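You operate a simulated robot arm through the tools that you are given. There is no shell and no other tool. Be economical: measure what you need, move in short steps, check, and stop when the job is done.

The job below is to be done with a simulated two-armed robot. You get a single attempt, and the scene is never put back.

## Task
Put the purple pot on the steel plate. Then put three of the chain pieces from the top of the chain board on the pump end of the workbench. Then close the left cupboard door. Then shut the left drawer. Then open the centre drawer, fetch the grey pot from the upper shelf at the pump end of the workbench and set it in the inside of the centre drawer and shut the drawer again. Then pull the right cupboard door open. Do these in the order given.

Only the result counts: the job must be done as asked and must still hold three seconds after the hand-in. Knocking over, shifting, dropping, spilling or breaking anything else fails it.

## Robot
Two 7-joint arms with two-finger parallel grippers on one trunk, on a base that drives. Base frame: it is fixed to the floor where the robot stands at the start and does not move with it; the origin is under the middle of the robot, x ahead of it, y to its left, z up; the surface under the hand at the start is at about z = 900. Readings come in mm, rad, newtons and seconds.
The left shoulder is at the start at [70, 130, 1179], the right one opposite. With the tool pointing down near the work surface each hand reaches from about 220 to 520 mm from the robot's upright axis, wherever it stands, measured 20 degrees to its own side. Places, roughly: centre drawer [1100, -300, 800]; chain piece [750, -250, 1000]; grey pot (6x6x4 cm) [3300, -200, 500]; inside of the centre drawer [1100, -300, 700]; left cupboard door [1700, 100, 400]; left drawer [1600, -100, 800]; pump end of the workbench [3500, -400, 900]; purple pot (7x7x5 cm) [500, -200, 500]; right cupboard door [1100, -100, 400]; steel plate (10x9x1 cm) [2700, -200, 900]. Payload 1.57 kg a hand.
Tool frame (each hand has its own): the origin (TCP) lies between the finger pads and is the grasp point; the fingertips stand 30 mm ahead of it; z points along the fingers, y is the line along which they close. Largest opening 80 mm; finger width 17, thickness 12; the body of the gripper, 40 by 82 mm, starts 80 mm behind the TCP.
Orientation is that of the tool frame in the base frame, as a unit quaternion [x, y, z, w]. With the fingers straight down and closing along the base's y, the tool's x points along the base's -x, its y along +y and its z along -z.

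## Interface
- The arms move only by the tool move_arm. It takes "left_targets", "right_targets" or both (then of equal length, played together; a hand with none holds still); each is a list of rows, each an object of numbers (a shift or turn left out is 0, a gripper value left out holds the last): "jaw": the opening, from 0 (shut) to 1 (fully open); "dx", "dy", "dz": the shift along the tool's x, y, z in mm; "wx", "wy", "wz": the turn, a rotation vector about the tool's x, y, z in rad. In form: [{"jaw": .., "dx": .., "dy": .., "dz": .., "wx": .., "wy": .., "wz": ..}, ...]. A call has 1 to 10 rows; each row is the pose to reach, as a shift and turn from the pose commanded when the call began, along the tool's axes at that moment. A row lasts 0.2 s, in which the tool goes at most 50 mm and 0.15 rad; a call with a longer step from one row to the next is refused whole, and so is a gripper value outside its range. A pose out of reach is approached as far as the arm can. The call stops where the force on the tool passes 40 N (or 10 N more than at its start, if that is more) or the arm is blocked; 0.2 s more then pass. Each finger travels about 108 mm/s and halts on what it meets, pressing with about 41 N; the grip force reading is that of the motor and also rises with nothing between the fingers. The clock runs only during rows and for 0.2 s after the last one: add rows that repeat a pose to give the fingers time. It gives the time, the measured TCP pose, the force on the tool (base axes), the opening and the grip force at its end, in the units of the frame above (readings bear some noise), with the torque about the TCP (base axes, N m) and any sound that the robot's microphone picked up, and new pictures: "show" is both (left out), scene, wrist or none (wrist: the cameras of the hands that moved).
- Cameras (640 x 400 px; columns grow to the right, rows downward): "scene" is now at [133.9, -14.1, 1396.4]; the picture's right is [-0.14, -0.99, 0.00], its down [-0.67, 0.10, -0.73] and it looks along [0.73, -0.10, -0.68] (base axes); focal length 258 px, centre (320, 200). "left" rides on the left gripper at [72, 7, -122] in its tool frame; the picture's right is [-0.09, 1.00, 0.00], its down [-0.84, -0.08, -0.54] and it looks along [-0.54, -0.05, 0.84] (tool axes); focal length 238 px, centre (320, 200). "right" rides on the right gripper at [72, -7, -122] in its tool frame; the picture's right is [0.09, 1.00, 0.00], its down [-0.84, 0.08, -0.54] and it looks along [-0.54, 0.05, 0.84] (tool axes); focal length 238 px, centre (320, 200). There is no depth. A picture from a camera that has moved, and an enlarged one, comes with that camera's place and axes in the base frame and with its lens.
- raise_lower(by): slides the trunk up (or, below 0, down) by that many mm; the arms and the scene camera ride with it, the base frame stays. It gives what a move gives, with no picture.
- steer(legs): drives the robot by 1 to 6 legs, each [ahead, left, turn to the left] in mm, mm and rad, along the robot's own axes; the way and the turn of a leg run together, so that a leg with both is an arc; at most 1500 mm and 3.142 rad a leg. The arms and the cameras ride along, it lands a little off, and it stops where it bumps. It gives what a move gives, and a new picture of the scene camera.
- head_to(pan, tilt): turns the head with the scene camera to pan (to the left, within 1.501 rad either way) and tilt (down, from -0.506 to 1.204), counted from straight ahead of the robot. It gives what a move gives, and a new picture of the scene camera.
- close_up(camera, box): a new picture of the part [left, top, right, bottom] of that camera's present view, enlarged. The clock stands still meanwhile.
- sign_off(): hands the job in; it is judged then, once.

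Go step by step. Nothing tells you exact positions but the pictures and the camera data: compare them with the known pose of the tool, close in by small moves and look again before you grip or let go. The budget is 217 turns and 260 pictures, counting those below and the enlarged ones. Unless the task says otherwise, let go and move clear before handing in, and close with one line.

The tools are called after "Emit:" as a command line: name --argument value ..., lists and objects as JSON in quotes. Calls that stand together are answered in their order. move_arm: Moves the arms, as the interface text tells. Its arguments: {"type":"object","properties":{"left_targets":{"type":"array","items":{"type":"object","properties":{"jaw":{"type":"number"},"dx":{"type":"number"},"dy":{"type":"number"},"dz":{"type":"number"},"wx":{"type":"number"},"wy":{"type":"number"},"wz":{"type":"number"}}}},"right_targets":{"type":"array","items":{"type":"object","properties":{"jaw":{"type":"number"},"dx":{"type":"number"},"dy":{"type":"number"},"dz":{"type":"number"},"wx":{"type":"number"},"wy":{"type":"number"},"wz":{"type":"number"}}}},"show":{"type":"string","enum":["both","scene","wrist","none"]}},"required":[]} The other tools are called the same way: raise_lower (by) slides the trunk up or down; steer (legs) drives the base; head_to (pan, tilt) turns the head that bears the scene camera; close_up (camera, box) takes an enlarged picture of a part of a camera's view; sign_off () hands the job in.

At the start:

```text
clock: 0.0
left_position: [370.3, 83.0, 1219.8]
left_tool_rot: [-0.001, 1.0, -0.001, 0.0]
left_ft_force: [-0.2, 0.4, 0.2]
left_torque: [0.0, 0.04, -0.02]
left_gripper_width: 79.7
left_grip_force: 0.0
right_position: [398.9, -214.0, 1183.1]
right_tool_rot: [0.001, 1.0, 0.0, 0.001]
right_ft_force: [-0.1, -0.3, 0.3]
right_torque: [0.0, 0.01, -0.01]
right_gripper_width: 80.0
right_grip_force: 0.0
trunk travel left (down, up): [-817.0, 123.0]
robot x, y, heading: [2.1, 0.0, -0.002]
head pan, tilt: [-0.141, 0.745]
```

scene: 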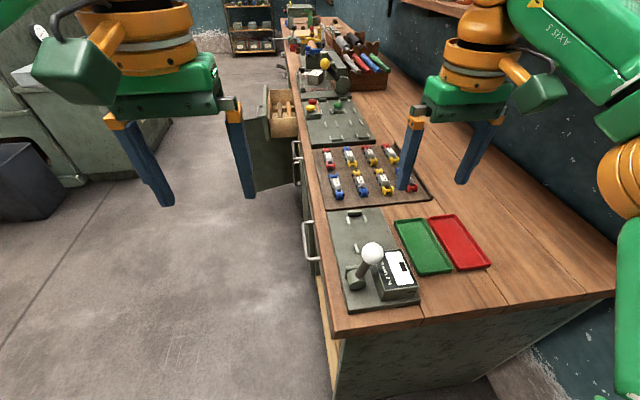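
right: 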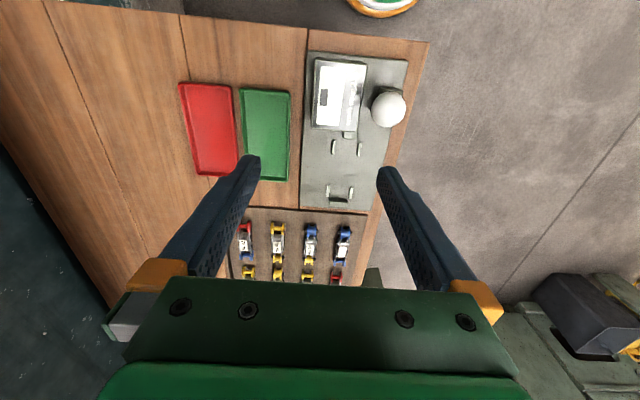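
left: 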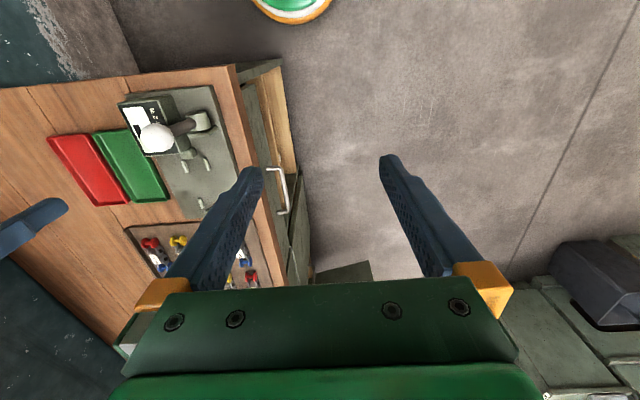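

I see the bench running along +x on my right, with its front edge at y≈-60 and its near end at x≈310. I'll check the left side before driving round to face the front.

Emit:
head_to --pan 1.2 --tilt 0.6

```text
clock: 1.5
left_position: [369.8, 83.5, 1220.8]
left_tool_rot: [-0.002, 1.0, -0.001, -0.001]
left_ft_force: [0.4, -0.1, -0.2]
left_torque: [-0.01, -0.01, -0.01]
left_gripper_width: 79.9
left_grip_force: 0.1
right_position: [400.8, -215.8, 1182.5]
right_tool_rot: [0.0, 1.0, 0.0, 0.0]
right_ft_force: [0.0, 0.4, -0.9]
right_torque: [0.0, 0.01, 0.0]
right_gripper_width: 79.9
right_grip_force: 0.0
trunk travel left (down, up): [-817.0, 123.0]
robot x, y, heading: [-2.2, 0.9, -0.002]
head pan, tilt: [1.201, 0.6]
camera scene: at [83.7, 79.9, 1408.9], right [0.93, -0.36, 0.0], down [-0.2, -0.53, -0.83], along [0.3, 0.77, -0.57], focal length 258 px, centre (320, 200)
```

scene: 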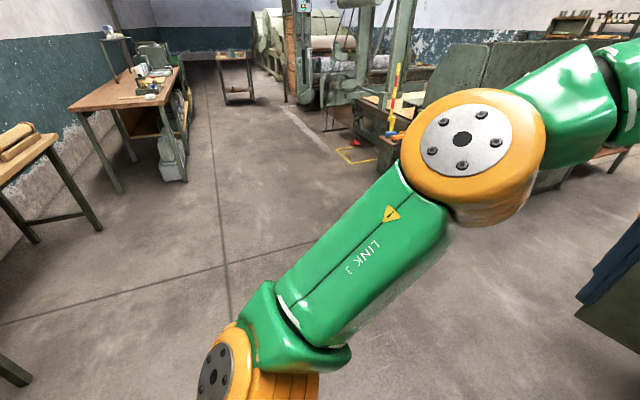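

The left side is clear for about two metres. I'll drive left, then ahead, and turn to face the bench at the purple pot's bay.

Emit:
steer --legs '[[0, 850, 0], [500, 0, 0], [0, 0, -1.57]]'

Emit:
head_to --pan 0 --tilt 0.6

```text
clock: 12.6
left_position: [571.3, 471.6, 1220.9]
left_tool_rot: [0.731, 0.682, 0.0, 0.0]
left_ft_force: [-0.3, -0.4, -0.7]
left_torque: [-0.02, 0.0, 0.01]
left_gripper_width: 80.0
left_grip_force: 0.1
right_position: [270.8, 460.9, 1182.1]
right_tool_rot: [0.732, 0.682, 0.0, 0.001]
right_ft_force: [0.1, 0.0, 0.0]
right_torque: [0.02, 0.0, -0.01]
right_gripper_width: 80.2
right_grip_force: 0.1
trunk travel left (down, up): [-817.0, 123.0]
robot x, y, heading: [513.7, 843.8, -1.644]
head pan, tilt: [1.201, 0.6]
camera scene: at [590.7, 755.7, 1408.8], right [-0.43, -0.9, 0.0], down [-0.51, 0.24, -0.82], along [0.75, -0.35, -0.57], focal length 258 px, centre (320, 200)
```

scene: 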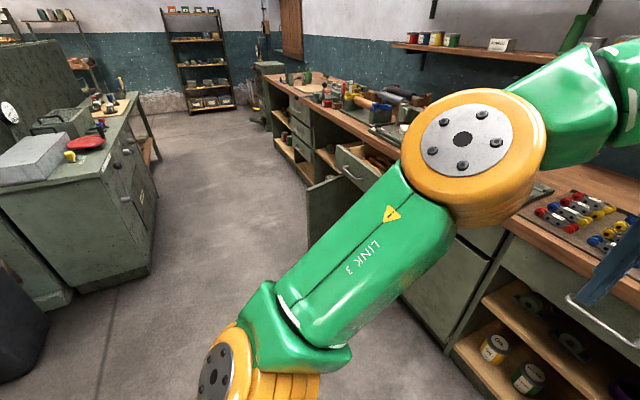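

```text
clock: 14.0
left_position: [569.0, 472.3, 1222.6]
left_tool_rot: [0.731, 0.683, -0.001, 0.0]
left_ft_force: [-0.4, -0.9, 0.1]
left_torque: [0.02, -0.02, 0.02]
left_gripper_width: 80.0
left_grip_force: 0.1
right_position: [271.2, 460.3, 1181.5]
right_tool_rot: [0.732, 0.681, 0.0, 0.001]
right_ft_force: [-0.3, 0.3, -0.4]
right_torque: [0.0, 0.0, -0.01]
right_gripper_width: 79.9
right_grip_force: 0.0
trunk travel left (down, up): [-817.0, 123.0]
robot x, y, heading: [513.2, 844.2, -1.638]
head pan, tilt: [0.0, 0.6]
camera scene: at [504.3, 705.3, 1408.8], right [-1.0, 0.07, 0.0], down [0.04, 0.56, -0.82], along [-0.06, -0.82, -0.57], focal length 258 px, centre (320, 200)
```

scene: 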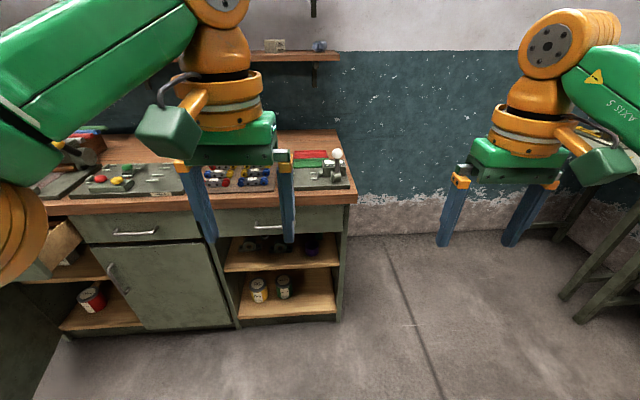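

The purple pot is dimly visible on the upper shelf of the end bay. I'll square up the heading and lower the trunk to look into the bay.

Emit:
raise_lower --by -500

Emit:
steer --legs '[[0, 0, 0.068]]'

Emit:
head_to --pan 0 --tilt 0.4

Emit:
close_up --camera "scene" --box '[200, 100, 440, 250]'

```text
refused: -500 is not a number from -400 to 400
```

```text
clock: 14.8
left_position: [592.6, 477.8, 1221.1]
left_tool_rot: [0.707, 0.707, 0.0, 0.0]
left_ft_force: [0.0, -0.2, -0.1]
left_torque: [0.03, 0.01, 0.02]
left_gripper_width: 80.1
left_grip_force: 0.2
right_position: [296.4, 446.3, 1183.1]
right_tool_rot: [0.707, 0.707, 0.0, 0.001]
right_ft_force: [-0.4, 0.3, 0.0]
right_torque: [0.0, -0.01, -0.01]
right_gripper_width: 80.2
right_grip_force: 0.1
trunk travel left (down, up): [-817.0, 123.0]
robot x, y, heading: [515.1, 843.0, -1.574]
head pan, tilt: [0.0, 0.6]
camera scene: at [511.7, 705.3, 1408.9], right [-1.0, 0.0, 0.0], down [0.0, 0.56, -0.83], along [0.0, -0.83, -0.56], focal length 258 px, centre (320, 200)
```

scene: 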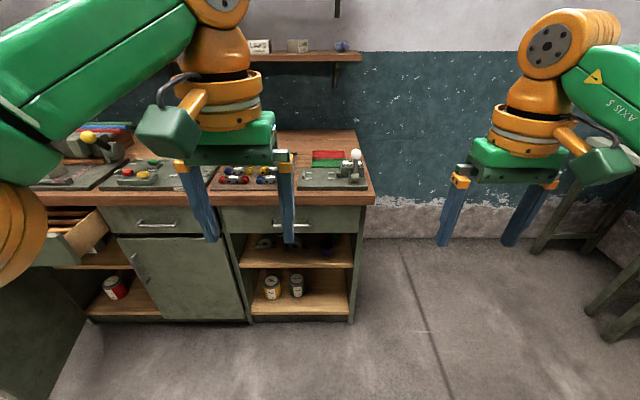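

```text
clock: 15.6
left_position: [596.3, 477.0, 1219.7]
left_tool_rot: [0.707, 0.708, 0.0, 0.001]
left_ft_force: [0.6, -0.9, 0.8]
left_torque: [0.03, -0.02, -0.02]
left_gripper_width: 80.1
left_grip_force: 0.0
right_position: [297.3, 445.5, 1183.3]
right_tool_rot: [0.708, 0.707, 0.0, 0.001]
right_ft_force: [0.3, 1.2, 0.4]
right_torque: [0.02, -0.01, 0.04]
right_gripper_width: 79.8
right_grip_force: 0.1
trunk travel left (down, up): [-817.0, 123.0]
robot x, y, heading: [512.2, 844.2, -1.568]
head pan, tilt: [0.0, 0.4]
camera scene: at [513.5, 700.8, 1427.0], right [-1.0, 0.0, 0.0], down [0.0, 0.39, -0.92], along [0.0, -0.92, -0.39], focal length 258 px, centre (320, 200)
```

scene: 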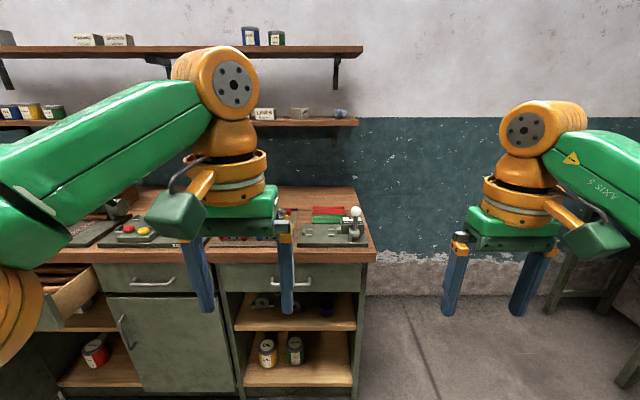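

```text
2.67 times, centred on (320, 175) of scene
camera zoom: at [513.5, 700.8, 1427.0], right [-1.0, 0.0, 0.0], down [0.0, 0.39, -0.92], along [0.0, -0.92, -0.39], focal length 688 px, centre (320, 267)
```

zoom: 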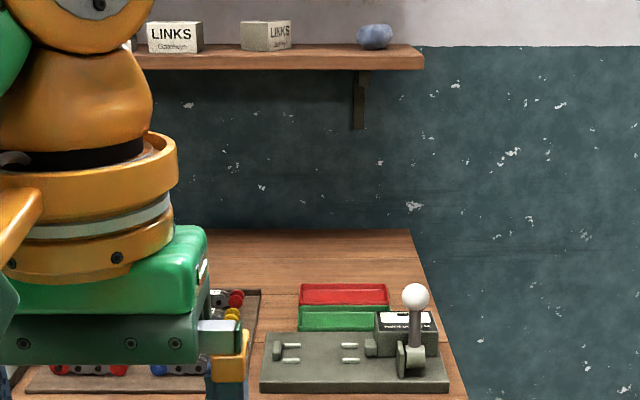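

The pot sits around (481, -198, 500). I'll lower the trunk for a clear view.

Emit:
raise_lower --by -400

Emit:
raise_lower --by -200

Emit:
head_to --pan 0 --tilt 0.3

Emit:
close_up --camera "scene" --box '[200, 100, 440, 250]'

```text
clock: 19.4
left_position: [595.8, 476.4, 821.6]
left_tool_rot: [0.706, 0.708, -0.001, -0.001]
left_ft_force: [0.7, 0.8, -0.1]
left_torque: [0.03, 0.0, 0.0]
left_gripper_width: 80.2
left_grip_force: 0.0
right_position: [298.4, 446.4, 783.0]
right_tool_rot: [0.708, 0.707, -0.001, 0.001]
right_ft_force: [0.4, -0.4, 0.2]
right_torque: [-0.03, 0.02, 0.0]
right_gripper_width: 79.8
right_grip_force: 0.1
trunk travel left (down, up): [-417.0, 523.0]
robot x, y, heading: [509.7, 846.0, -1.576]
head pan, tilt: [0.0, 0.4]
```

```text
clock: 21.6
left_position: [595.8, 475.8, 621.1]
left_tool_rot: [0.707, 0.707, -0.001, -0.001]
left_ft_force: [0.1, -0.7, -1.2]
left_torque: [-0.01, 0.0, 0.0]
left_gripper_width: 79.9
left_grip_force: 0.0
right_position: [297.9, 444.9, 583.4]
right_tool_rot: [0.708, 0.707, -0.001, 0.001]
right_ft_force: [1.1, -0.4, 0.2]
right_torque: [-0.01, -0.02, 0.02]
right_gripper_width: 80.1
right_grip_force: 0.0
trunk travel left (down, up): [-217.0, 723.0]
robot x, y, heading: [510.6, 846.7, -1.566]
head pan, tilt: [0.0, 0.4]
```

```text
clock: 22.2
left_position: [596.4, 475.8, 621.2]
left_tool_rot: [0.707, 0.707, 0.0, 0.0]
left_ft_force: [0.0, 0.3, 0.1]
left_torque: [0.01, 0.0, 0.0]
left_gripper_width: 80.1
left_grip_force: 0.1
right_position: [298.6, 446.1, 582.9]
right_tool_rot: [0.708, 0.707, -0.001, 0.002]
right_ft_force: [0.0, 0.2, 0.1]
right_torque: [0.01, -0.01, -0.02]
right_gripper_width: 79.9
right_grip_force: 0.1
trunk travel left (down, up): [-217.0, 723.0]
robot x, y, heading: [512.5, 844.7, -1.573]
head pan, tilt: [0.0, 0.3]
camera scene: at [513.8, 700.1, 836.3], right [-1.0, 0.0, 0.0], down [0.0, 0.3, -0.96], along [0.0, -0.96, -0.3], focal length 258 px, centre (320, 200)
```

scene: 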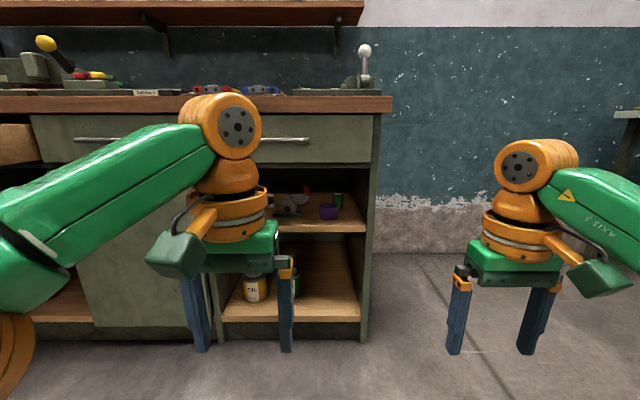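

```text
2.67 times, centred on (320, 175) of scene
camera zoom: at [513.8, 700.1, 836.3], right [-1.0, 0.0, 0.0], down [0.0, 0.3, -0.96], along [0.0, -0.96, -0.3], focal length 688 px, centre (320, 267)
```

zoom: 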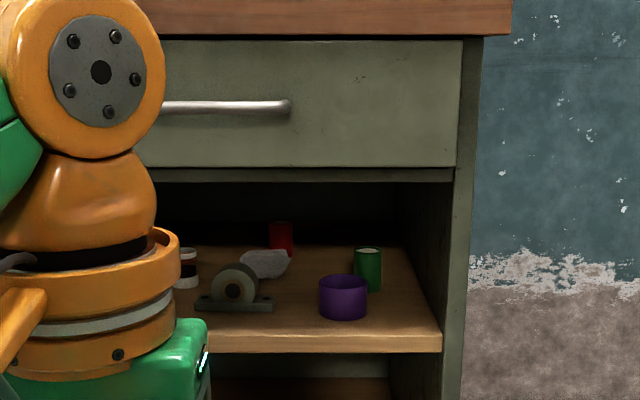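

The purple pot stands near the front of the upper shelf, about (482, -210, 503), with the shelf top near z≈478. I'll tilt the right hand 45° forward for a side grasp under the drawer, and pull the left hand back.

Emit:
move_arm --right_targets '[{"dx": -20, "dy": 10, "wy": -0.13}, {"dx": -40, "dy": 20, "wy": -0.26}, {"dx": -60, "dy": 30, "wy": -0.39}, {"dx": -80, "dy": 40, "wy": -0.52}, {"dx": -100, "dy": 50, "wy": -0.65}, {"dx": -120, "dy": 60, "wy": -0.785}, {"dx": -120, "dy": 60, "wy": -0.785}]' --left_targets '[{"dx": 20}, {"dx": 40}, {"dx": 60}, {"dx": 80}, {"dx": 90}, {"dx": 100}, {"dx": 100}]' --show "both"

```text
clock: 23.8
left_position: [594.5, 577.7, 621.5]
left_tool_rot: [0.706, 0.708, -0.001, 0.0]
left_ft_force: [0.1, -0.1, 0.4]
left_torque: [-0.04, -0.01, -0.01]
left_gripper_width: 80.0
left_grip_force: 0.0
right_position: [357.1, 326.9, 583.3]
right_tool_rot: [0.654, 0.652, -0.271, 0.271]
right_ft_force: [0.8, -0.1, 0.6]
right_torque: [-0.04, -0.01, 0.03]
right_gripper_width: 79.9
right_grip_force: 0.0
trunk travel left (down, up): [-217.0, 723.0]
robot x, y, heading: [514.2, 844.4, -1.575]
head pan, tilt: [0.0, 0.3]
camera scene: at [513.9, 700.1, 836.3], right [-1.0, 0.0, 0.0], down [0.0, 0.3, -0.96], along [0.0, -0.96, -0.3], focal length 258 px, centre (320, 200)
camera right: at [350.4, 464.7, 617.6], right [1.0, 0.06, -0.06], down [0.08, -0.21, 0.98], along [0.05, -0.98, -0.21], focal length 238 px, centre (320, 200)
camera left: at [601.8, 648.7, 743.6], right [1.0, -0.09, 0.0], down [-0.08, -0.84, 0.54], along [-0.05, -0.54, -0.84], focal length 238 px, centre (320, 200)
```

scene: 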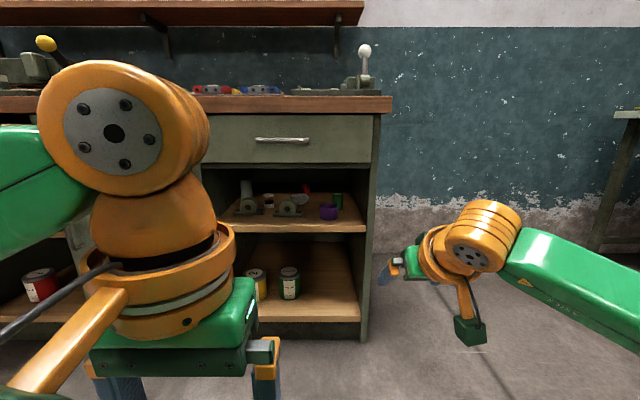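
right: 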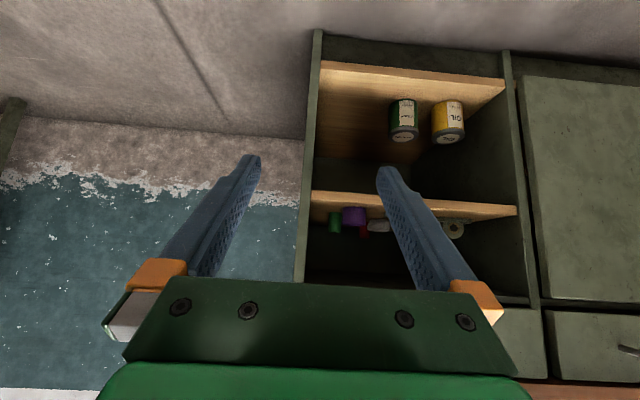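
left: 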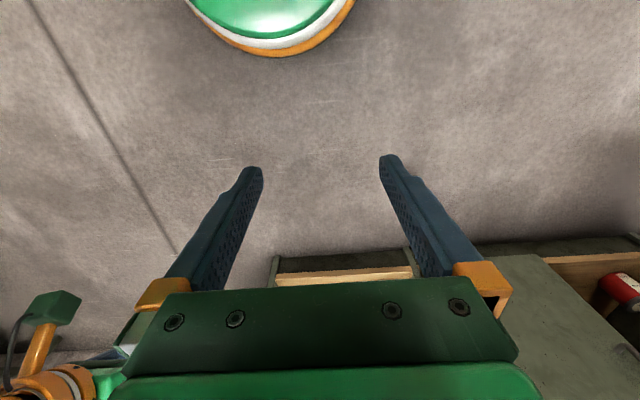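

The wrist view confirms the pot at about (483, -210). I'll drive left to line up in x, then ahead.

Emit:
steer --legs '[[0, 125, 0], [400, 0, 0]]'

Emit:
move_arm --right_targets '[{"dx": 0, "jaw": 1}]' --show "wrist"

```text
clock: 27.1
left_position: [727.0, 185.2, 621.7]
left_tool_rot: [0.7, 0.714, -0.001, -0.001]
left_ft_force: [0.4, 0.9, -0.5]
left_torque: [-0.04, -0.02, 0.0]
left_gripper_width: 79.9
left_grip_force: 0.1
right_position: [494.2, -70.5, 583.0]
right_tool_rot: [0.648, 0.658, -0.269, 0.273]
right_ft_force: [-0.8, -0.8, -0.2]
right_torque: [-0.01, 0.0, 0.05]
right_gripper_width: 80.1
right_grip_force: 0.0
trunk travel left (down, up): [-217.0, 723.0]
robot x, y, heading: [640.9, 455.5, -1.551]
head pan, tilt: [0.0, 0.3]
camera scene: at [644.1, 305.0, 836.3], right [-1.0, -0.02, 0.0], down [-0.01, 0.3, -0.96], along [0.02, -0.95, -0.3], focal length 258 px, centre (320, 200)
```

scene: 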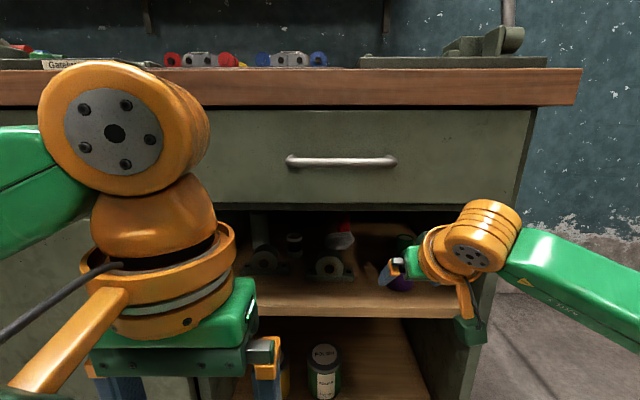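

```text
clock: 27.6
left_position: [727.7, 184.9, 621.4]
left_tool_rot: [0.7, 0.714, -0.001, -0.001]
left_ft_force: [0.3, -0.8, -0.1]
left_torque: [0.0, 0.01, 0.03]
left_gripper_width: 80.2
left_grip_force: 0.0
right_position: [494.9, -69.2, 583.7]
right_tool_rot: [0.648, 0.658, -0.269, 0.273]
right_ft_force: [0.1, -0.3, 0.0]
right_torque: [0.01, -0.03, 0.0]
right_gripper_width: 79.9
right_grip_force: 0.2
trunk travel left (down, up): [-217.0, 723.0]
robot x, y, heading: [642.3, 451.1, -1.559]
head pan, tilt: [0.0, 0.3]
camera right: at [485.0, 66.9, 617.8], right [0.99, 0.08, -0.06], down [0.08, -0.21, 0.98], along [0.07, -0.98, -0.21], focal length 238 px, centre (320, 200)
```

right: 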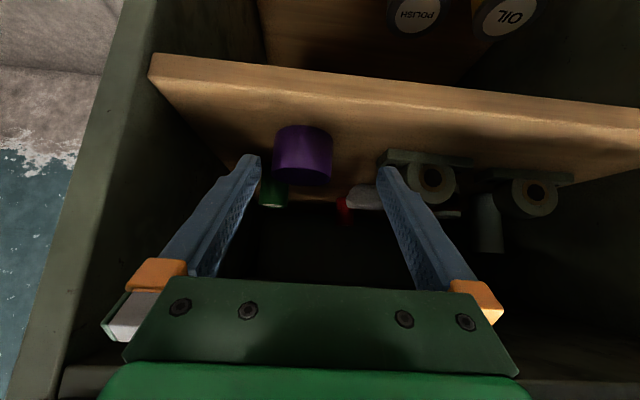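

The pot measures at (481, -210, 506) in the wrist view, and reach would be marginal from here. I'll drive 70 mm ahead and slightly right.

Emit:
steer --legs '[[70, -14, 0]]'

Emit:
close_up --camera "right" --box '[160, 60, 480, 260]'

```text
clock: 28.6
left_position: [713.5, 113.2, 621.6]
left_tool_rot: [0.699, 0.715, -0.001, 0.0]
left_ft_force: [0.5, 0.0, -0.4]
left_torque: [-0.02, -0.01, 0.0]
left_gripper_width: 79.9
left_grip_force: 0.1
right_position: [481.8, -141.5, 582.2]
right_tool_rot: [0.648, 0.659, -0.268, 0.273]
right_ft_force: [0.0, 0.5, -0.5]
right_torque: [0.0, 0.01, -0.02]
right_gripper_width: 79.9
right_grip_force: 0.0
trunk travel left (down, up): [-217.0, 723.0]
robot x, y, heading: [627.8, 377.8, -1.553]
head pan, tilt: [0.0, 0.3]
camera scene: at [631.4, 234.1, 836.3], right [-1.0, -0.02, 0.0], down [-0.01, 0.3, -0.96], along [0.02, -0.95, -0.3], focal length 258 px, centre (320, 200)
```

scene: 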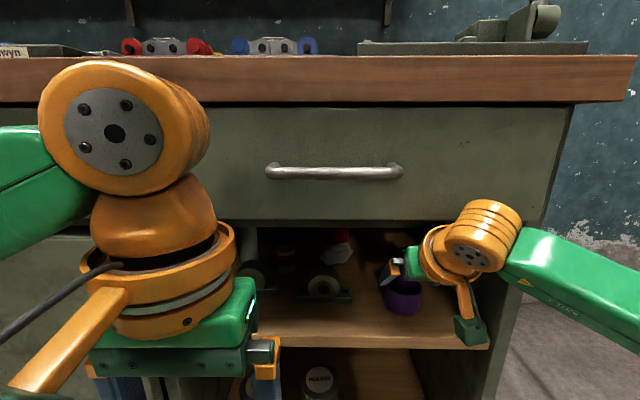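

```text
2.00 times, centred on (320, 160) of right
camera zoom: at [472.4, -4.2, 617.6], right [0.99, 0.08, -0.06], down [0.08, -0.21, 0.98], along [0.07, -0.97, -0.21], focal length 477 px, centre (320, 280)
```

zoom: 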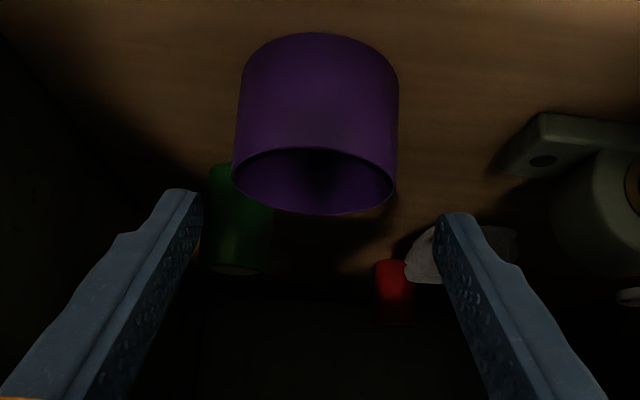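

The rim centre comes out at about (481, -195). I'm aligned in x, so I'll advance along the tool axis in two steps.

Emit:
move_arm --right_targets '[{"dx": 3, "dy": -1, "dz": 20}, {"dx": 6, "dy": -1, "dz": 45}, {"dx": 8, "dy": -1, "dz": 65}]' --show "wrist"

```text
clock: 29.4
left_position: [714.5, 114.3, 622.1]
left_tool_rot: [0.7, 0.715, -0.001, -0.001]
left_ft_force: [-0.4, -0.2, 0.1]
left_torque: [0.02, 0.04, 0.02]
left_gripper_width: 80.0
left_grip_force: 0.1
right_position: [484.4, -182.3, 531.1]
right_tool_rot: [0.648, 0.659, -0.268, 0.273]
right_ft_force: [0.1, -0.2, -0.1]
right_torque: [-0.03, 0.02, -0.02]
right_gripper_width: 80.1
right_grip_force: 0.0
trunk travel left (down, up): [-217.0, 723.0]
robot x, y, heading: [627.3, 379.9, -1.555]
head pan, tilt: [0.0, 0.3]
camera right: at [474.9, -45.5, 566.4], right [0.99, 0.08, -0.07], down [0.08, -0.21, 0.98], along [0.07, -0.97, -0.21], focal length 238 px, centre (320, 200)
```

right: 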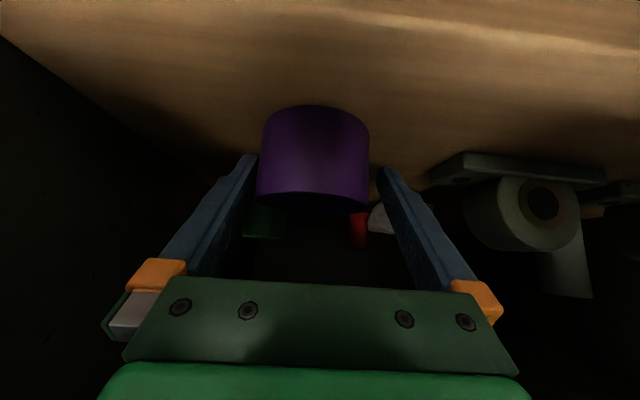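

The pot is about 4 mm to the -x side, so I'll correct that, slide the last 24 mm and close.

Emit:
move_arm --right_targets '[{"dy": -4, "dz": 0}, {"dx": 3, "dy": -4, "dz": 12}, {"dx": 5, "dy": -4, "dz": 26}, {"dx": 5, "dy": -4, "dz": 26, "jaw": 0.5}, {"dx": 5, "dy": -4, "dz": 26, "jaw": 0.5}, {"dx": 5, "dy": -4, "dz": 26, "jaw": 0.4}, {"dx": 5, "dy": -4, "dz": 26, "jaw": 0.4}]' --show "wrist"

```text
clock: 30.3
left_position: [714.2, 117.9, 623.0]
left_tool_rot: [0.701, 0.713, -0.005, 0.002]
left_ft_force: [-0.5, -0.1, 0.3]
left_torque: [-0.01, 0.02, 0.05]
left_gripper_width: 80.2
left_grip_force: 0.0
right_position: [479.3, -193.0, 521.2]
right_tool_rot: [0.644, 0.655, -0.278, 0.283]
right_ft_force: [0.0, -0.5, 30.2]
right_torque: [-0.13, 0.29, 0.07]
right_gripper_width: 60.5
right_grip_force: 11.3
trunk travel left (down, up): [-217.0, 723.0]
robot x, y, heading: [628.3, 380.4, -1.552]
head pan, tilt: [0.0, 0.3]
stopped in row 4 (right hand): the force on the tool passed its limit at 56 N (the readings are from after the stop); the commanded pose is now the measured one
camera right: at [469.3, -56.0, 552.9], right [0.99, 0.08, -0.07], down [0.08, -0.18, 0.98], along [0.07, -0.98, -0.18], focal length 238 px, centre (320, 200)
```

right: 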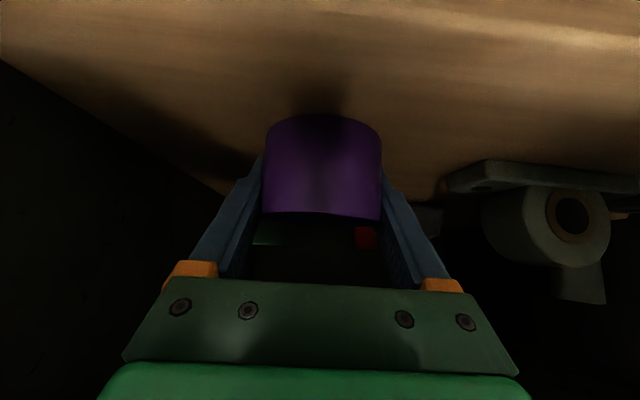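

The tool is pressing up against something with 30 N, and the jaw stopped at 60 mm. I'll take a closer look before doing anything else.

Emit:
close_up --camera "right" --box '[200, 90, 440, 240]'

Emit:
close_up --camera "scene" --box '[300, 200, 540, 350]'

```text
2.67 times, centred on (320, 165) of right
camera zoom: at [469.3, -56.0, 552.9], right [0.99, 0.08, -0.07], down [0.08, -0.18, 0.98], along [0.07, -0.98, -0.18], focal length 636 px, centre (320, 293)
```

zoom: 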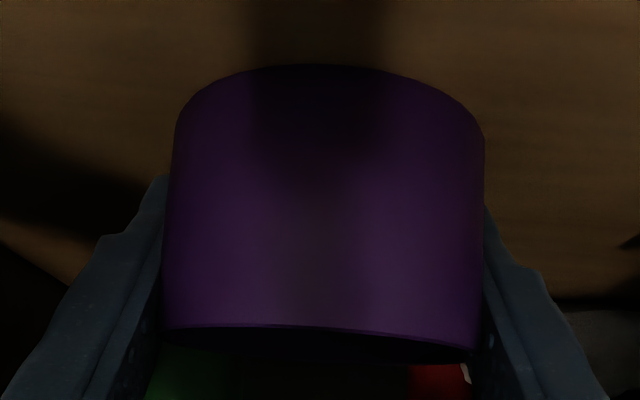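

```text
2.67 times, centred on (420, 275) of scene
camera zoom: at [632.7, 240.9, 837.8], right [-1.0, -0.02, 0.0], down [-0.01, 0.29, -0.96], along [0.02, -0.96, -0.29], focal length 688 px, centre (53, 0)
```

zoom: 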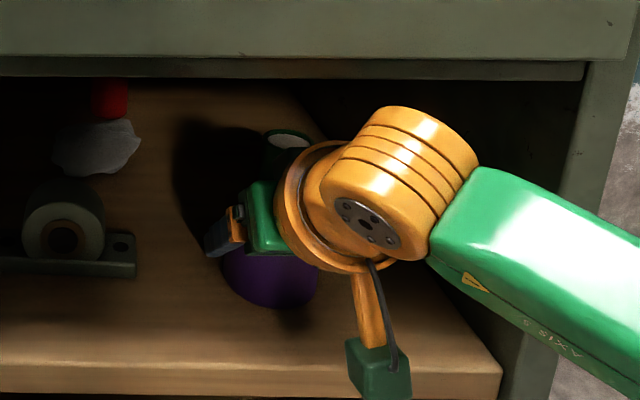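

Both fingers straddle the pot. I'll finish the grip in place and check the reading.

Emit:
move_arm --right_targets '[{"jaw": 0.3}, {"jaw": 0.3}, {"jaw": 0.3}]' --show "wrist"

```text
clock: 30.8
left_position: [715.1, 116.8, 621.7]
left_tool_rot: [0.7, 0.714, -0.003, 0.0]
left_ft_force: [-0.5, -0.1, -0.4]
left_torque: [0.0, 0.01, 0.01]
left_gripper_width: 79.7
left_grip_force: 0.0
right_position: [479.2, -196.0, 521.3]
right_tool_rot: [0.642, 0.655, -0.279, 0.285]
right_ft_force: [-0.4, -1.9, 22.3]
right_torque: [0.34, 0.45, 0.09]
right_gripper_width: 60.2
right_grip_force: 41.3
trunk travel left (down, up): [-217.0, 723.0]
robot x, y, heading: [628.9, 381.1, -1.553]
head pan, tilt: [0.0, 0.3]
stopped in row 2 (right hand): the force on the tool passed its limit at 41 N (the readings are from after the stop); the commanded pose is now the measured one
camera right: at [469.2, -58.1, 552.3], right [0.99, 0.08, -0.07], down [0.08, -0.17, 0.98], along [0.07, -0.98, -0.18], focal length 238 px, centre (320, 200)
```

right: 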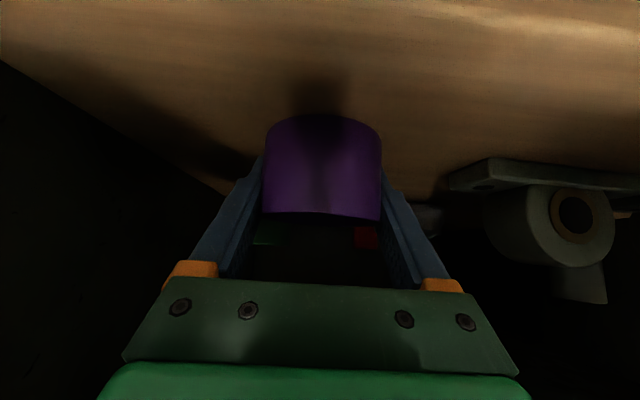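

The grip is firm at 41 N. I'll lift a little.

Emit:
move_arm --right_targets '[{"dx": -5, "dz": -5}, {"dx": -10, "dz": -10}, {"dx": -15, "dz": -15}, {"dx": -20, "dz": -20}]' --show "both"

```text
clock: 31.8
left_position: [713.0, 112.9, 621.0]
left_tool_rot: [0.701, 0.714, -0.001, -0.001]
left_ft_force: [0.5, 0.1, 0.3]
left_torque: [-0.03, 0.01, -0.02]
left_gripper_width: 80.0
left_grip_force: 0.0
right_position: [478.3, -196.5, 543.2]
right_tool_rot: [0.644, 0.656, -0.273, 0.281]
right_ft_force: [-0.2, -0.2, 0.1]
right_torque: [-0.01, -0.01, 0.02]
right_gripper_width: 60.5
right_grip_force: 37.0
trunk travel left (down, up): [-217.0, 723.0]
robot x, y, heading: [624.1, 380.4, -1.555]
head pan, tilt: [0.0, 0.3]
camera scene: at [631.2, 234.5, 836.3], right [-1.0, -0.02, 0.0], down [-0.01, 0.3, -0.96], along [0.02, -0.95, -0.3], focal length 258 px, centre (320, 200)
camera right: at [468.7, -59.8, 576.1], right [0.99, 0.08, -0.06], down [0.08, -0.19, 0.98], along [0.07, -0.98, -0.19], focal length 238 px, centre (320, 200)
```

scene: 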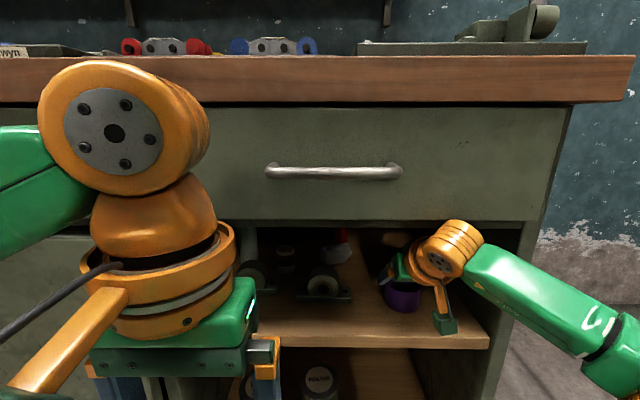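
right: 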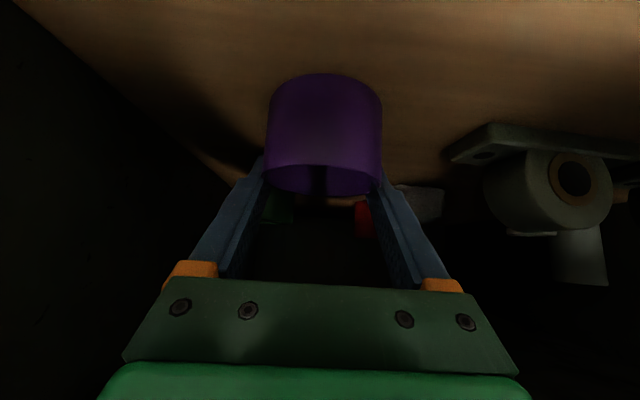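

Some of the pot's motion doesn't match a lift. I'll zoom in to see whether it is off the shelf.

Emit:
close_up --camera "right" --box '[200, 60, 440, 210]'

Emit:
close_up --camera "scene" --box '[340, 210, 500, 350]'

```text
2.67 times, centred on (320, 135) of right
camera zoom: at [468.7, -59.8, 576.1], right [0.99, 0.08, -0.06], down [0.08, -0.19, 0.98], along [0.07, -0.98, -0.19], focal length 636 px, centre (320, 373)
```

zoom: 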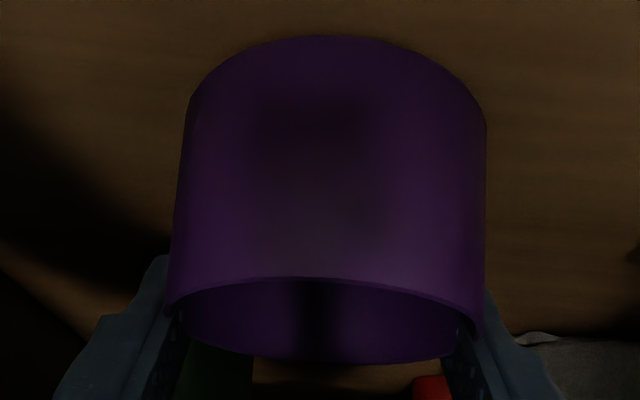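

```text
2.86 times, centred on (420, 280) of scene
camera zoom: at [631.2, 234.5, 836.3], right [-1.0, -0.02, 0.0], down [-0.01, 0.3, -0.96], along [0.02, -0.95, -0.3], focal length 737 px, centre (34, -29)
```

zoom: 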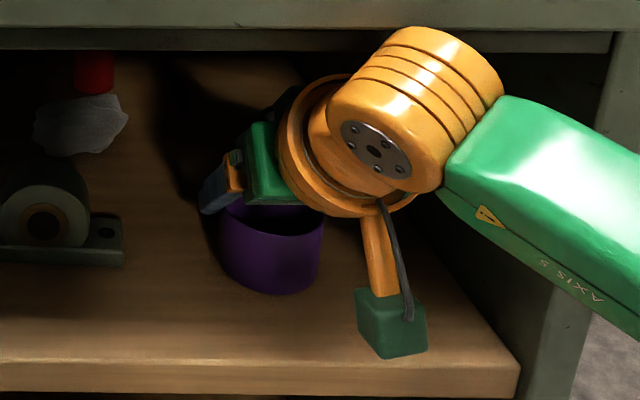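

The pot is still on the shelf, so the tips only pinch its far side. I'll open, back off along the tool axis and re-measure.

Emit:
move_arm --right_targets '[{"jaw": 1}, {"jaw": 1}, {"dz": -20}, {"dz": -40}, {"dz": -60}]' --show "wrist"

Emit:
close_up --camera "scene" --box '[340, 210, 500, 310]'

```text
clock: 33.0
left_position: [713.9, 110.4, 620.0]
left_tool_rot: [0.7, 0.714, 0.002, -0.003]
left_ft_force: [-0.2, 0.3, 0.3]
left_torque: [-0.02, -0.01, 0.0]
left_gripper_width: 79.9
left_grip_force: 0.0
right_position: [478.2, -153.3, 580.1]
right_tool_rot: [0.646, 0.658, -0.271, 0.277]
right_ft_force: [2.9, -1.2, -20.4]
right_torque: [-1.09, 0.54, -0.22]
right_gripper_width: 80.1
right_grip_force: 0.0
trunk travel left (down, up): [-217.0, 723.0]
robot x, y, heading: [629.3, 381.3, -1.552]
head pan, tilt: [0.0, 0.3]
camera right: at [467.6, -16.4, 614.5], right [0.99, 0.08, -0.06], down [0.08, -0.2, 0.98], along [0.07, -0.98, -0.2], focal length 238 px, centre (320, 200)
```

right: 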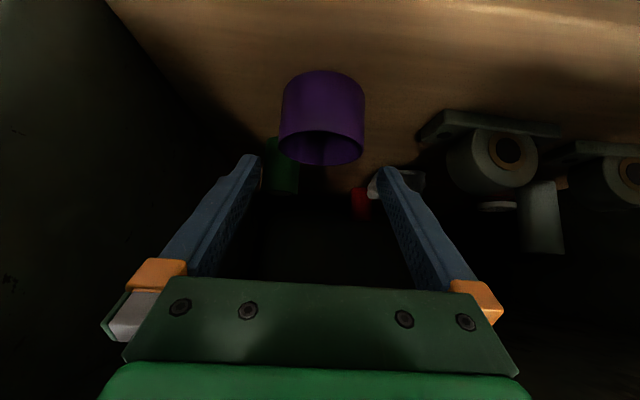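

```text
4.00 times, centred on (420, 260) of scene
camera zoom: at [631.1, 231.1, 835.1], right [-1.0, -0.02, 0.0], down [0.0, 0.3, -0.95], along [0.02, -0.95, -0.3], focal length 1032 px, centre (-80, -40)
```

zoom: 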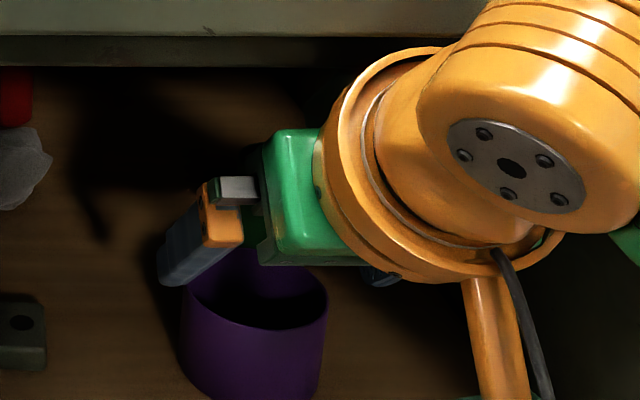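

The wrist is brushing the lintel above, and the pot stayed put at about (478, -188), rim z≈539, shelf z≈490. I'll use a flatter 35° tilt from a lower, further-back start.

Emit:
move_arm --right_targets '[{"dx": 10, "dz": -2}, {"dx": 25, "wy": -0.09}, {"dx": 38, "wy": -0.175}, {"dx": 38, "wy": -0.175}]' --show "wrist"

```text
clock: 34.0
left_position: [714.3, 113.6, 621.3]
left_tool_rot: [0.7, 0.714, -0.001, -0.001]
left_ft_force: [0.5, 0.2, -0.2]
left_torque: [0.02, 0.02, 0.04]
left_gripper_width: 79.9
left_grip_force: 0.1
right_position: [477.7, -126.0, 557.5]
right_tool_rot: [0.618, 0.629, -0.329, 0.337]
right_ft_force: [1.1, 0.4, -0.3]
right_torque: [0.01, 0.02, -0.01]
right_gripper_width: 79.8
right_grip_force: 0.0
trunk travel left (down, up): [-217.0, 723.0]
robot x, y, heading: [626.1, 381.2, -1.556]
head pan, tilt: [0.0, 0.3]
camera right: at [466.6, 14.3, 565.6], right [0.99, 0.07, -0.07], down [0.07, -0.01, 1.0], along [0.07, -1.0, -0.02], focal length 238 px, centre (320, 200)
```

right: 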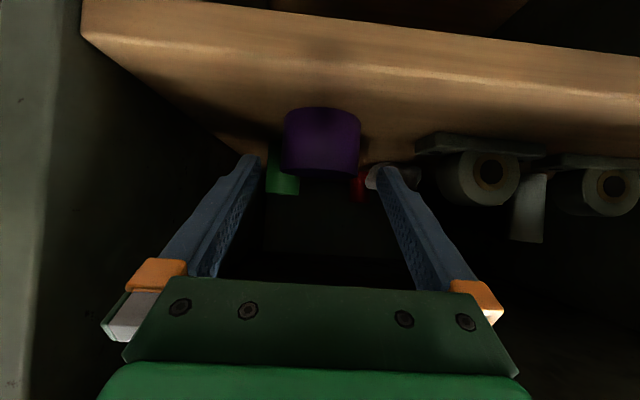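

Fresh measurement puts the pot centre at y≈-205 to -215, deeper than I grasped before. I'll slide in to TCP y≈-210, z≈520 with the jaws open and check.

Emit:
move_arm --right_targets '[{"dx": -8, "dz": 20}, {"dx": -15, "dz": 45}, {"dx": -15, "dz": 70}, {"dx": -15, "dz": 91}]' --show "wrist"

Emit:
close_up --camera "right" --box '[200, 90, 440, 240]'

```text
clock: 35.0
left_position: [714.6, 113.8, 622.2]
left_tool_rot: [0.701, 0.714, -0.001, -0.001]
left_ft_force: [-0.6, 0.7, 0.9]
left_torque: [0.02, 0.0, 0.01]
left_gripper_width: 80.0
left_grip_force: 0.0
right_position: [478.3, -211.8, 519.4]
right_tool_rot: [0.618, 0.629, -0.329, 0.337]
right_ft_force: [-0.8, 0.3, -0.2]
right_torque: [0.0, 0.01, -0.01]
right_gripper_width: 80.0
right_grip_force: 0.1
trunk travel left (down, up): [-217.0, 723.0]
robot x, y, heading: [626.1, 384.6, -1.552]
head pan, tilt: [0.0, 0.3]
camera right: at [468.5, -71.1, 527.3], right [0.99, 0.07, -0.07], down [0.07, -0.01, 1.0], along [0.07, -1.0, -0.02], focal length 238 px, centre (320, 200)
```

right: 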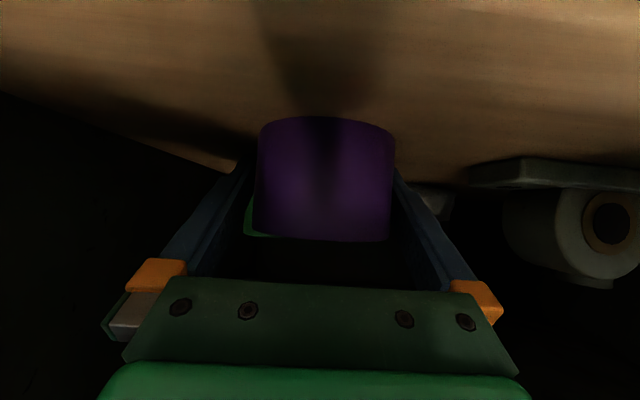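

```text
2.67 times, centred on (320, 165) of right
camera zoom: at [468.5, -71.1, 527.3], right [0.99, 0.07, -0.07], down [0.07, -0.01, 1.0], along [0.07, -1.0, -0.02], focal length 636 px, centre (320, 293)
```

zoom: 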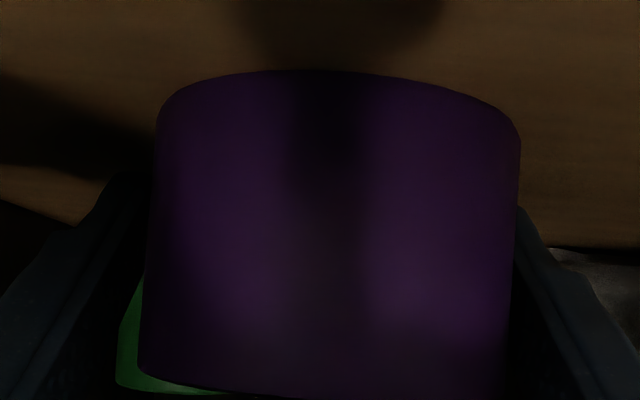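

The pot is well between the fingers, with the TCP slightly past its centre. I'll back off 12 mm and close.

Emit:
move_arm --right_targets '[{"dy": 1, "dz": -14, "dx": 4}, {"dy": 1, "dz": -14, "dx": 4, "jaw": 0.6}, {"dy": 1, "dz": -14, "dx": 4, "jaw": 0.5}, {"dy": 1, "dz": -14, "dx": 4, "jaw": 0.4}, {"dy": 1, "dz": -14, "dx": 4, "jaw": 0.4}]' --show "wrist"

```text
clock: 36.2
left_position: [713.1, 113.5, 620.9]
left_tool_rot: [0.701, 0.713, -0.001, 0.0]
left_ft_force: [0.0, -0.2, 0.5]
left_torque: [0.01, -0.06, 0.02]
left_gripper_width: 79.8
left_grip_force: 0.0
right_position: [479.4, -197.6, 526.2]
right_tool_rot: [0.618, 0.629, -0.33, 0.337]
right_ft_force: [1.4, -1.0, 1.3]
right_torque: [0.01, -0.09, 0.02]
right_gripper_width: 60.3
right_grip_force: 40.9
trunk travel left (down, up): [-217.0, 723.0]
robot x, y, heading: [626.8, 383.4, -1.555]
head pan, tilt: [0.0, 0.3]
camera right: at [470.2, -56.5, 533.6], right [0.99, 0.07, -0.07], down [0.07, -0.01, 1.0], along [0.07, -1.0, -0.02], focal length 238 px, centre (320, 200)
```

right: 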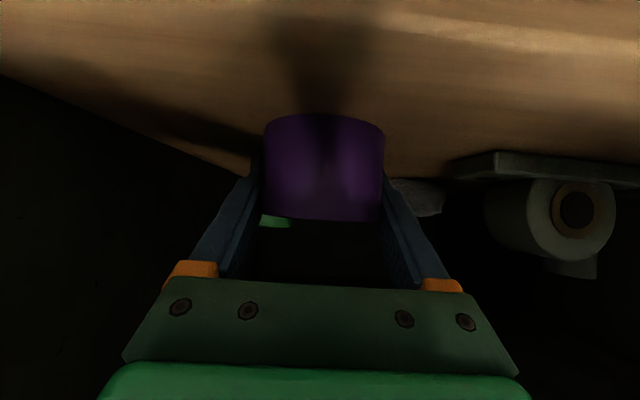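

The 60 mm grip width shows the pot is smaller and nearer (y≈-176, rim z≈541) than I assumed, so I was gripping only its rim. I'll open, shift 17 mm back and 2 mm down, and regrip.

Emit:
move_arm --right_targets '[{"jaw": 1}, {"jaw": 1}, {"dx": 6, "dz": -13}, {"dx": 12, "dz": -13}, {"dx": 12, "dz": -13}, {"dx": 12, "dz": -13, "jaw": 0.6}, {"dx": 12, "dz": -13, "jaw": 0.5}, {"dx": 12, "dz": -13, "jaw": 0.4}, {"dx": 12, "dz": -13, "jaw": 0.4}]' --show "wrist"

```text
clock: 38.2
left_position: [713.8, 112.5, 621.3]
left_tool_rot: [0.701, 0.714, -0.001, -0.001]
left_ft_force: [-0.9, 0.9, -0.1]
left_torque: [0.03, 0.01, -0.02]
left_gripper_width: 79.9
left_grip_force: 0.0
right_position: [479.0, -180.1, 522.3]
right_tool_rot: [0.619, 0.629, -0.329, 0.337]
right_ft_force: [1.2, -0.1, -0.1]
right_torque: [-0.02, 0.05, 0.0]
right_gripper_width: 60.4
right_grip_force: 41.4
trunk travel left (down, up): [-217.0, 723.0]
robot x, y, heading: [627.6, 380.6, -1.549]
head pan, tilt: [0.0, 0.3]
camera right: at [469.3, -39.2, 529.9], right [0.99, 0.07, -0.07], down [0.07, -0.01, 1.0], along [0.07, -1.0, -0.02], focal length 238 px, centre (320, 200)
```

right: 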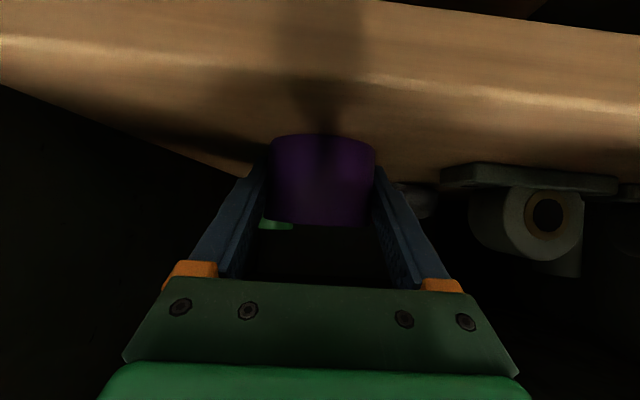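

Now the TCP matches the pot centre. I'll do a test lift.

Emit:
move_arm --right_targets '[{"dx": -6, "dz": -4}, {"dx": -12, "dz": -8}, {"dx": -20, "dz": -13}, {"dx": -20, "dz": -13}]' --show "wrist"

Emit:
close_up --camera "scene" --box '[340, 210, 500, 310]'

```text
clock: 39.2
left_position: [714.3, 113.9, 621.8]
left_tool_rot: [0.701, 0.713, -0.001, 0.0]
left_ft_force: [-0.7, 0.0, 1.0]
left_torque: [-0.02, -0.01, -0.03]
left_gripper_width: 80.1
left_grip_force: 0.0
right_position: [479.2, -181.0, 547.5]
right_tool_rot: [0.619, 0.629, -0.329, 0.337]
right_ft_force: [0.8, 0.6, -1.1]
right_torque: [-0.01, -0.02, 0.0]
right_gripper_width: 60.5
right_grip_force: 41.0
trunk travel left (down, up): [-217.0, 723.0]
robot x, y, heading: [626.2, 382.8, -1.554]
head pan, tilt: [0.0, 0.3]
camera right: at [469.8, -39.8, 554.5], right [0.99, 0.07, -0.07], down [0.07, -0.01, 1.0], along [0.07, -1.0, -0.02], focal length 238 px, centre (320, 200)
```

right: 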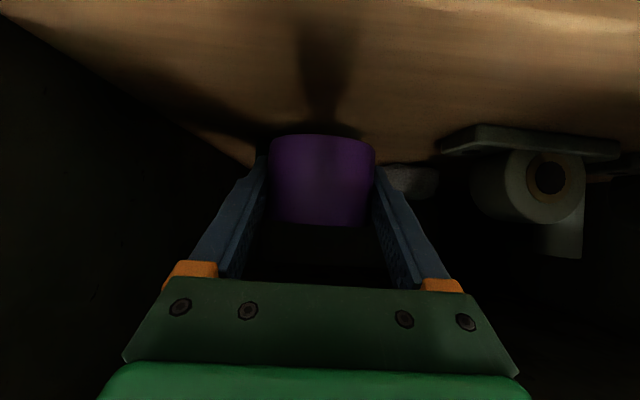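

```text
4.00 times, centred on (420, 260) of scene
camera zoom: at [631.2, 234.5, 836.3], right [-1.0, -0.02, 0.0], down [-0.01, 0.3, -0.96], along [0.02, -0.95, -0.3], focal length 1032 px, centre (-80, -40)
```

zoom: 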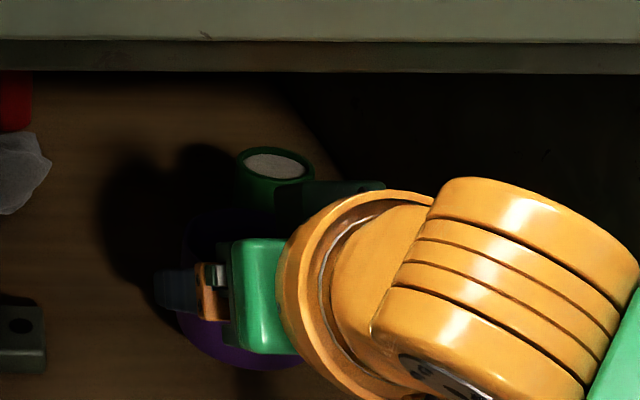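

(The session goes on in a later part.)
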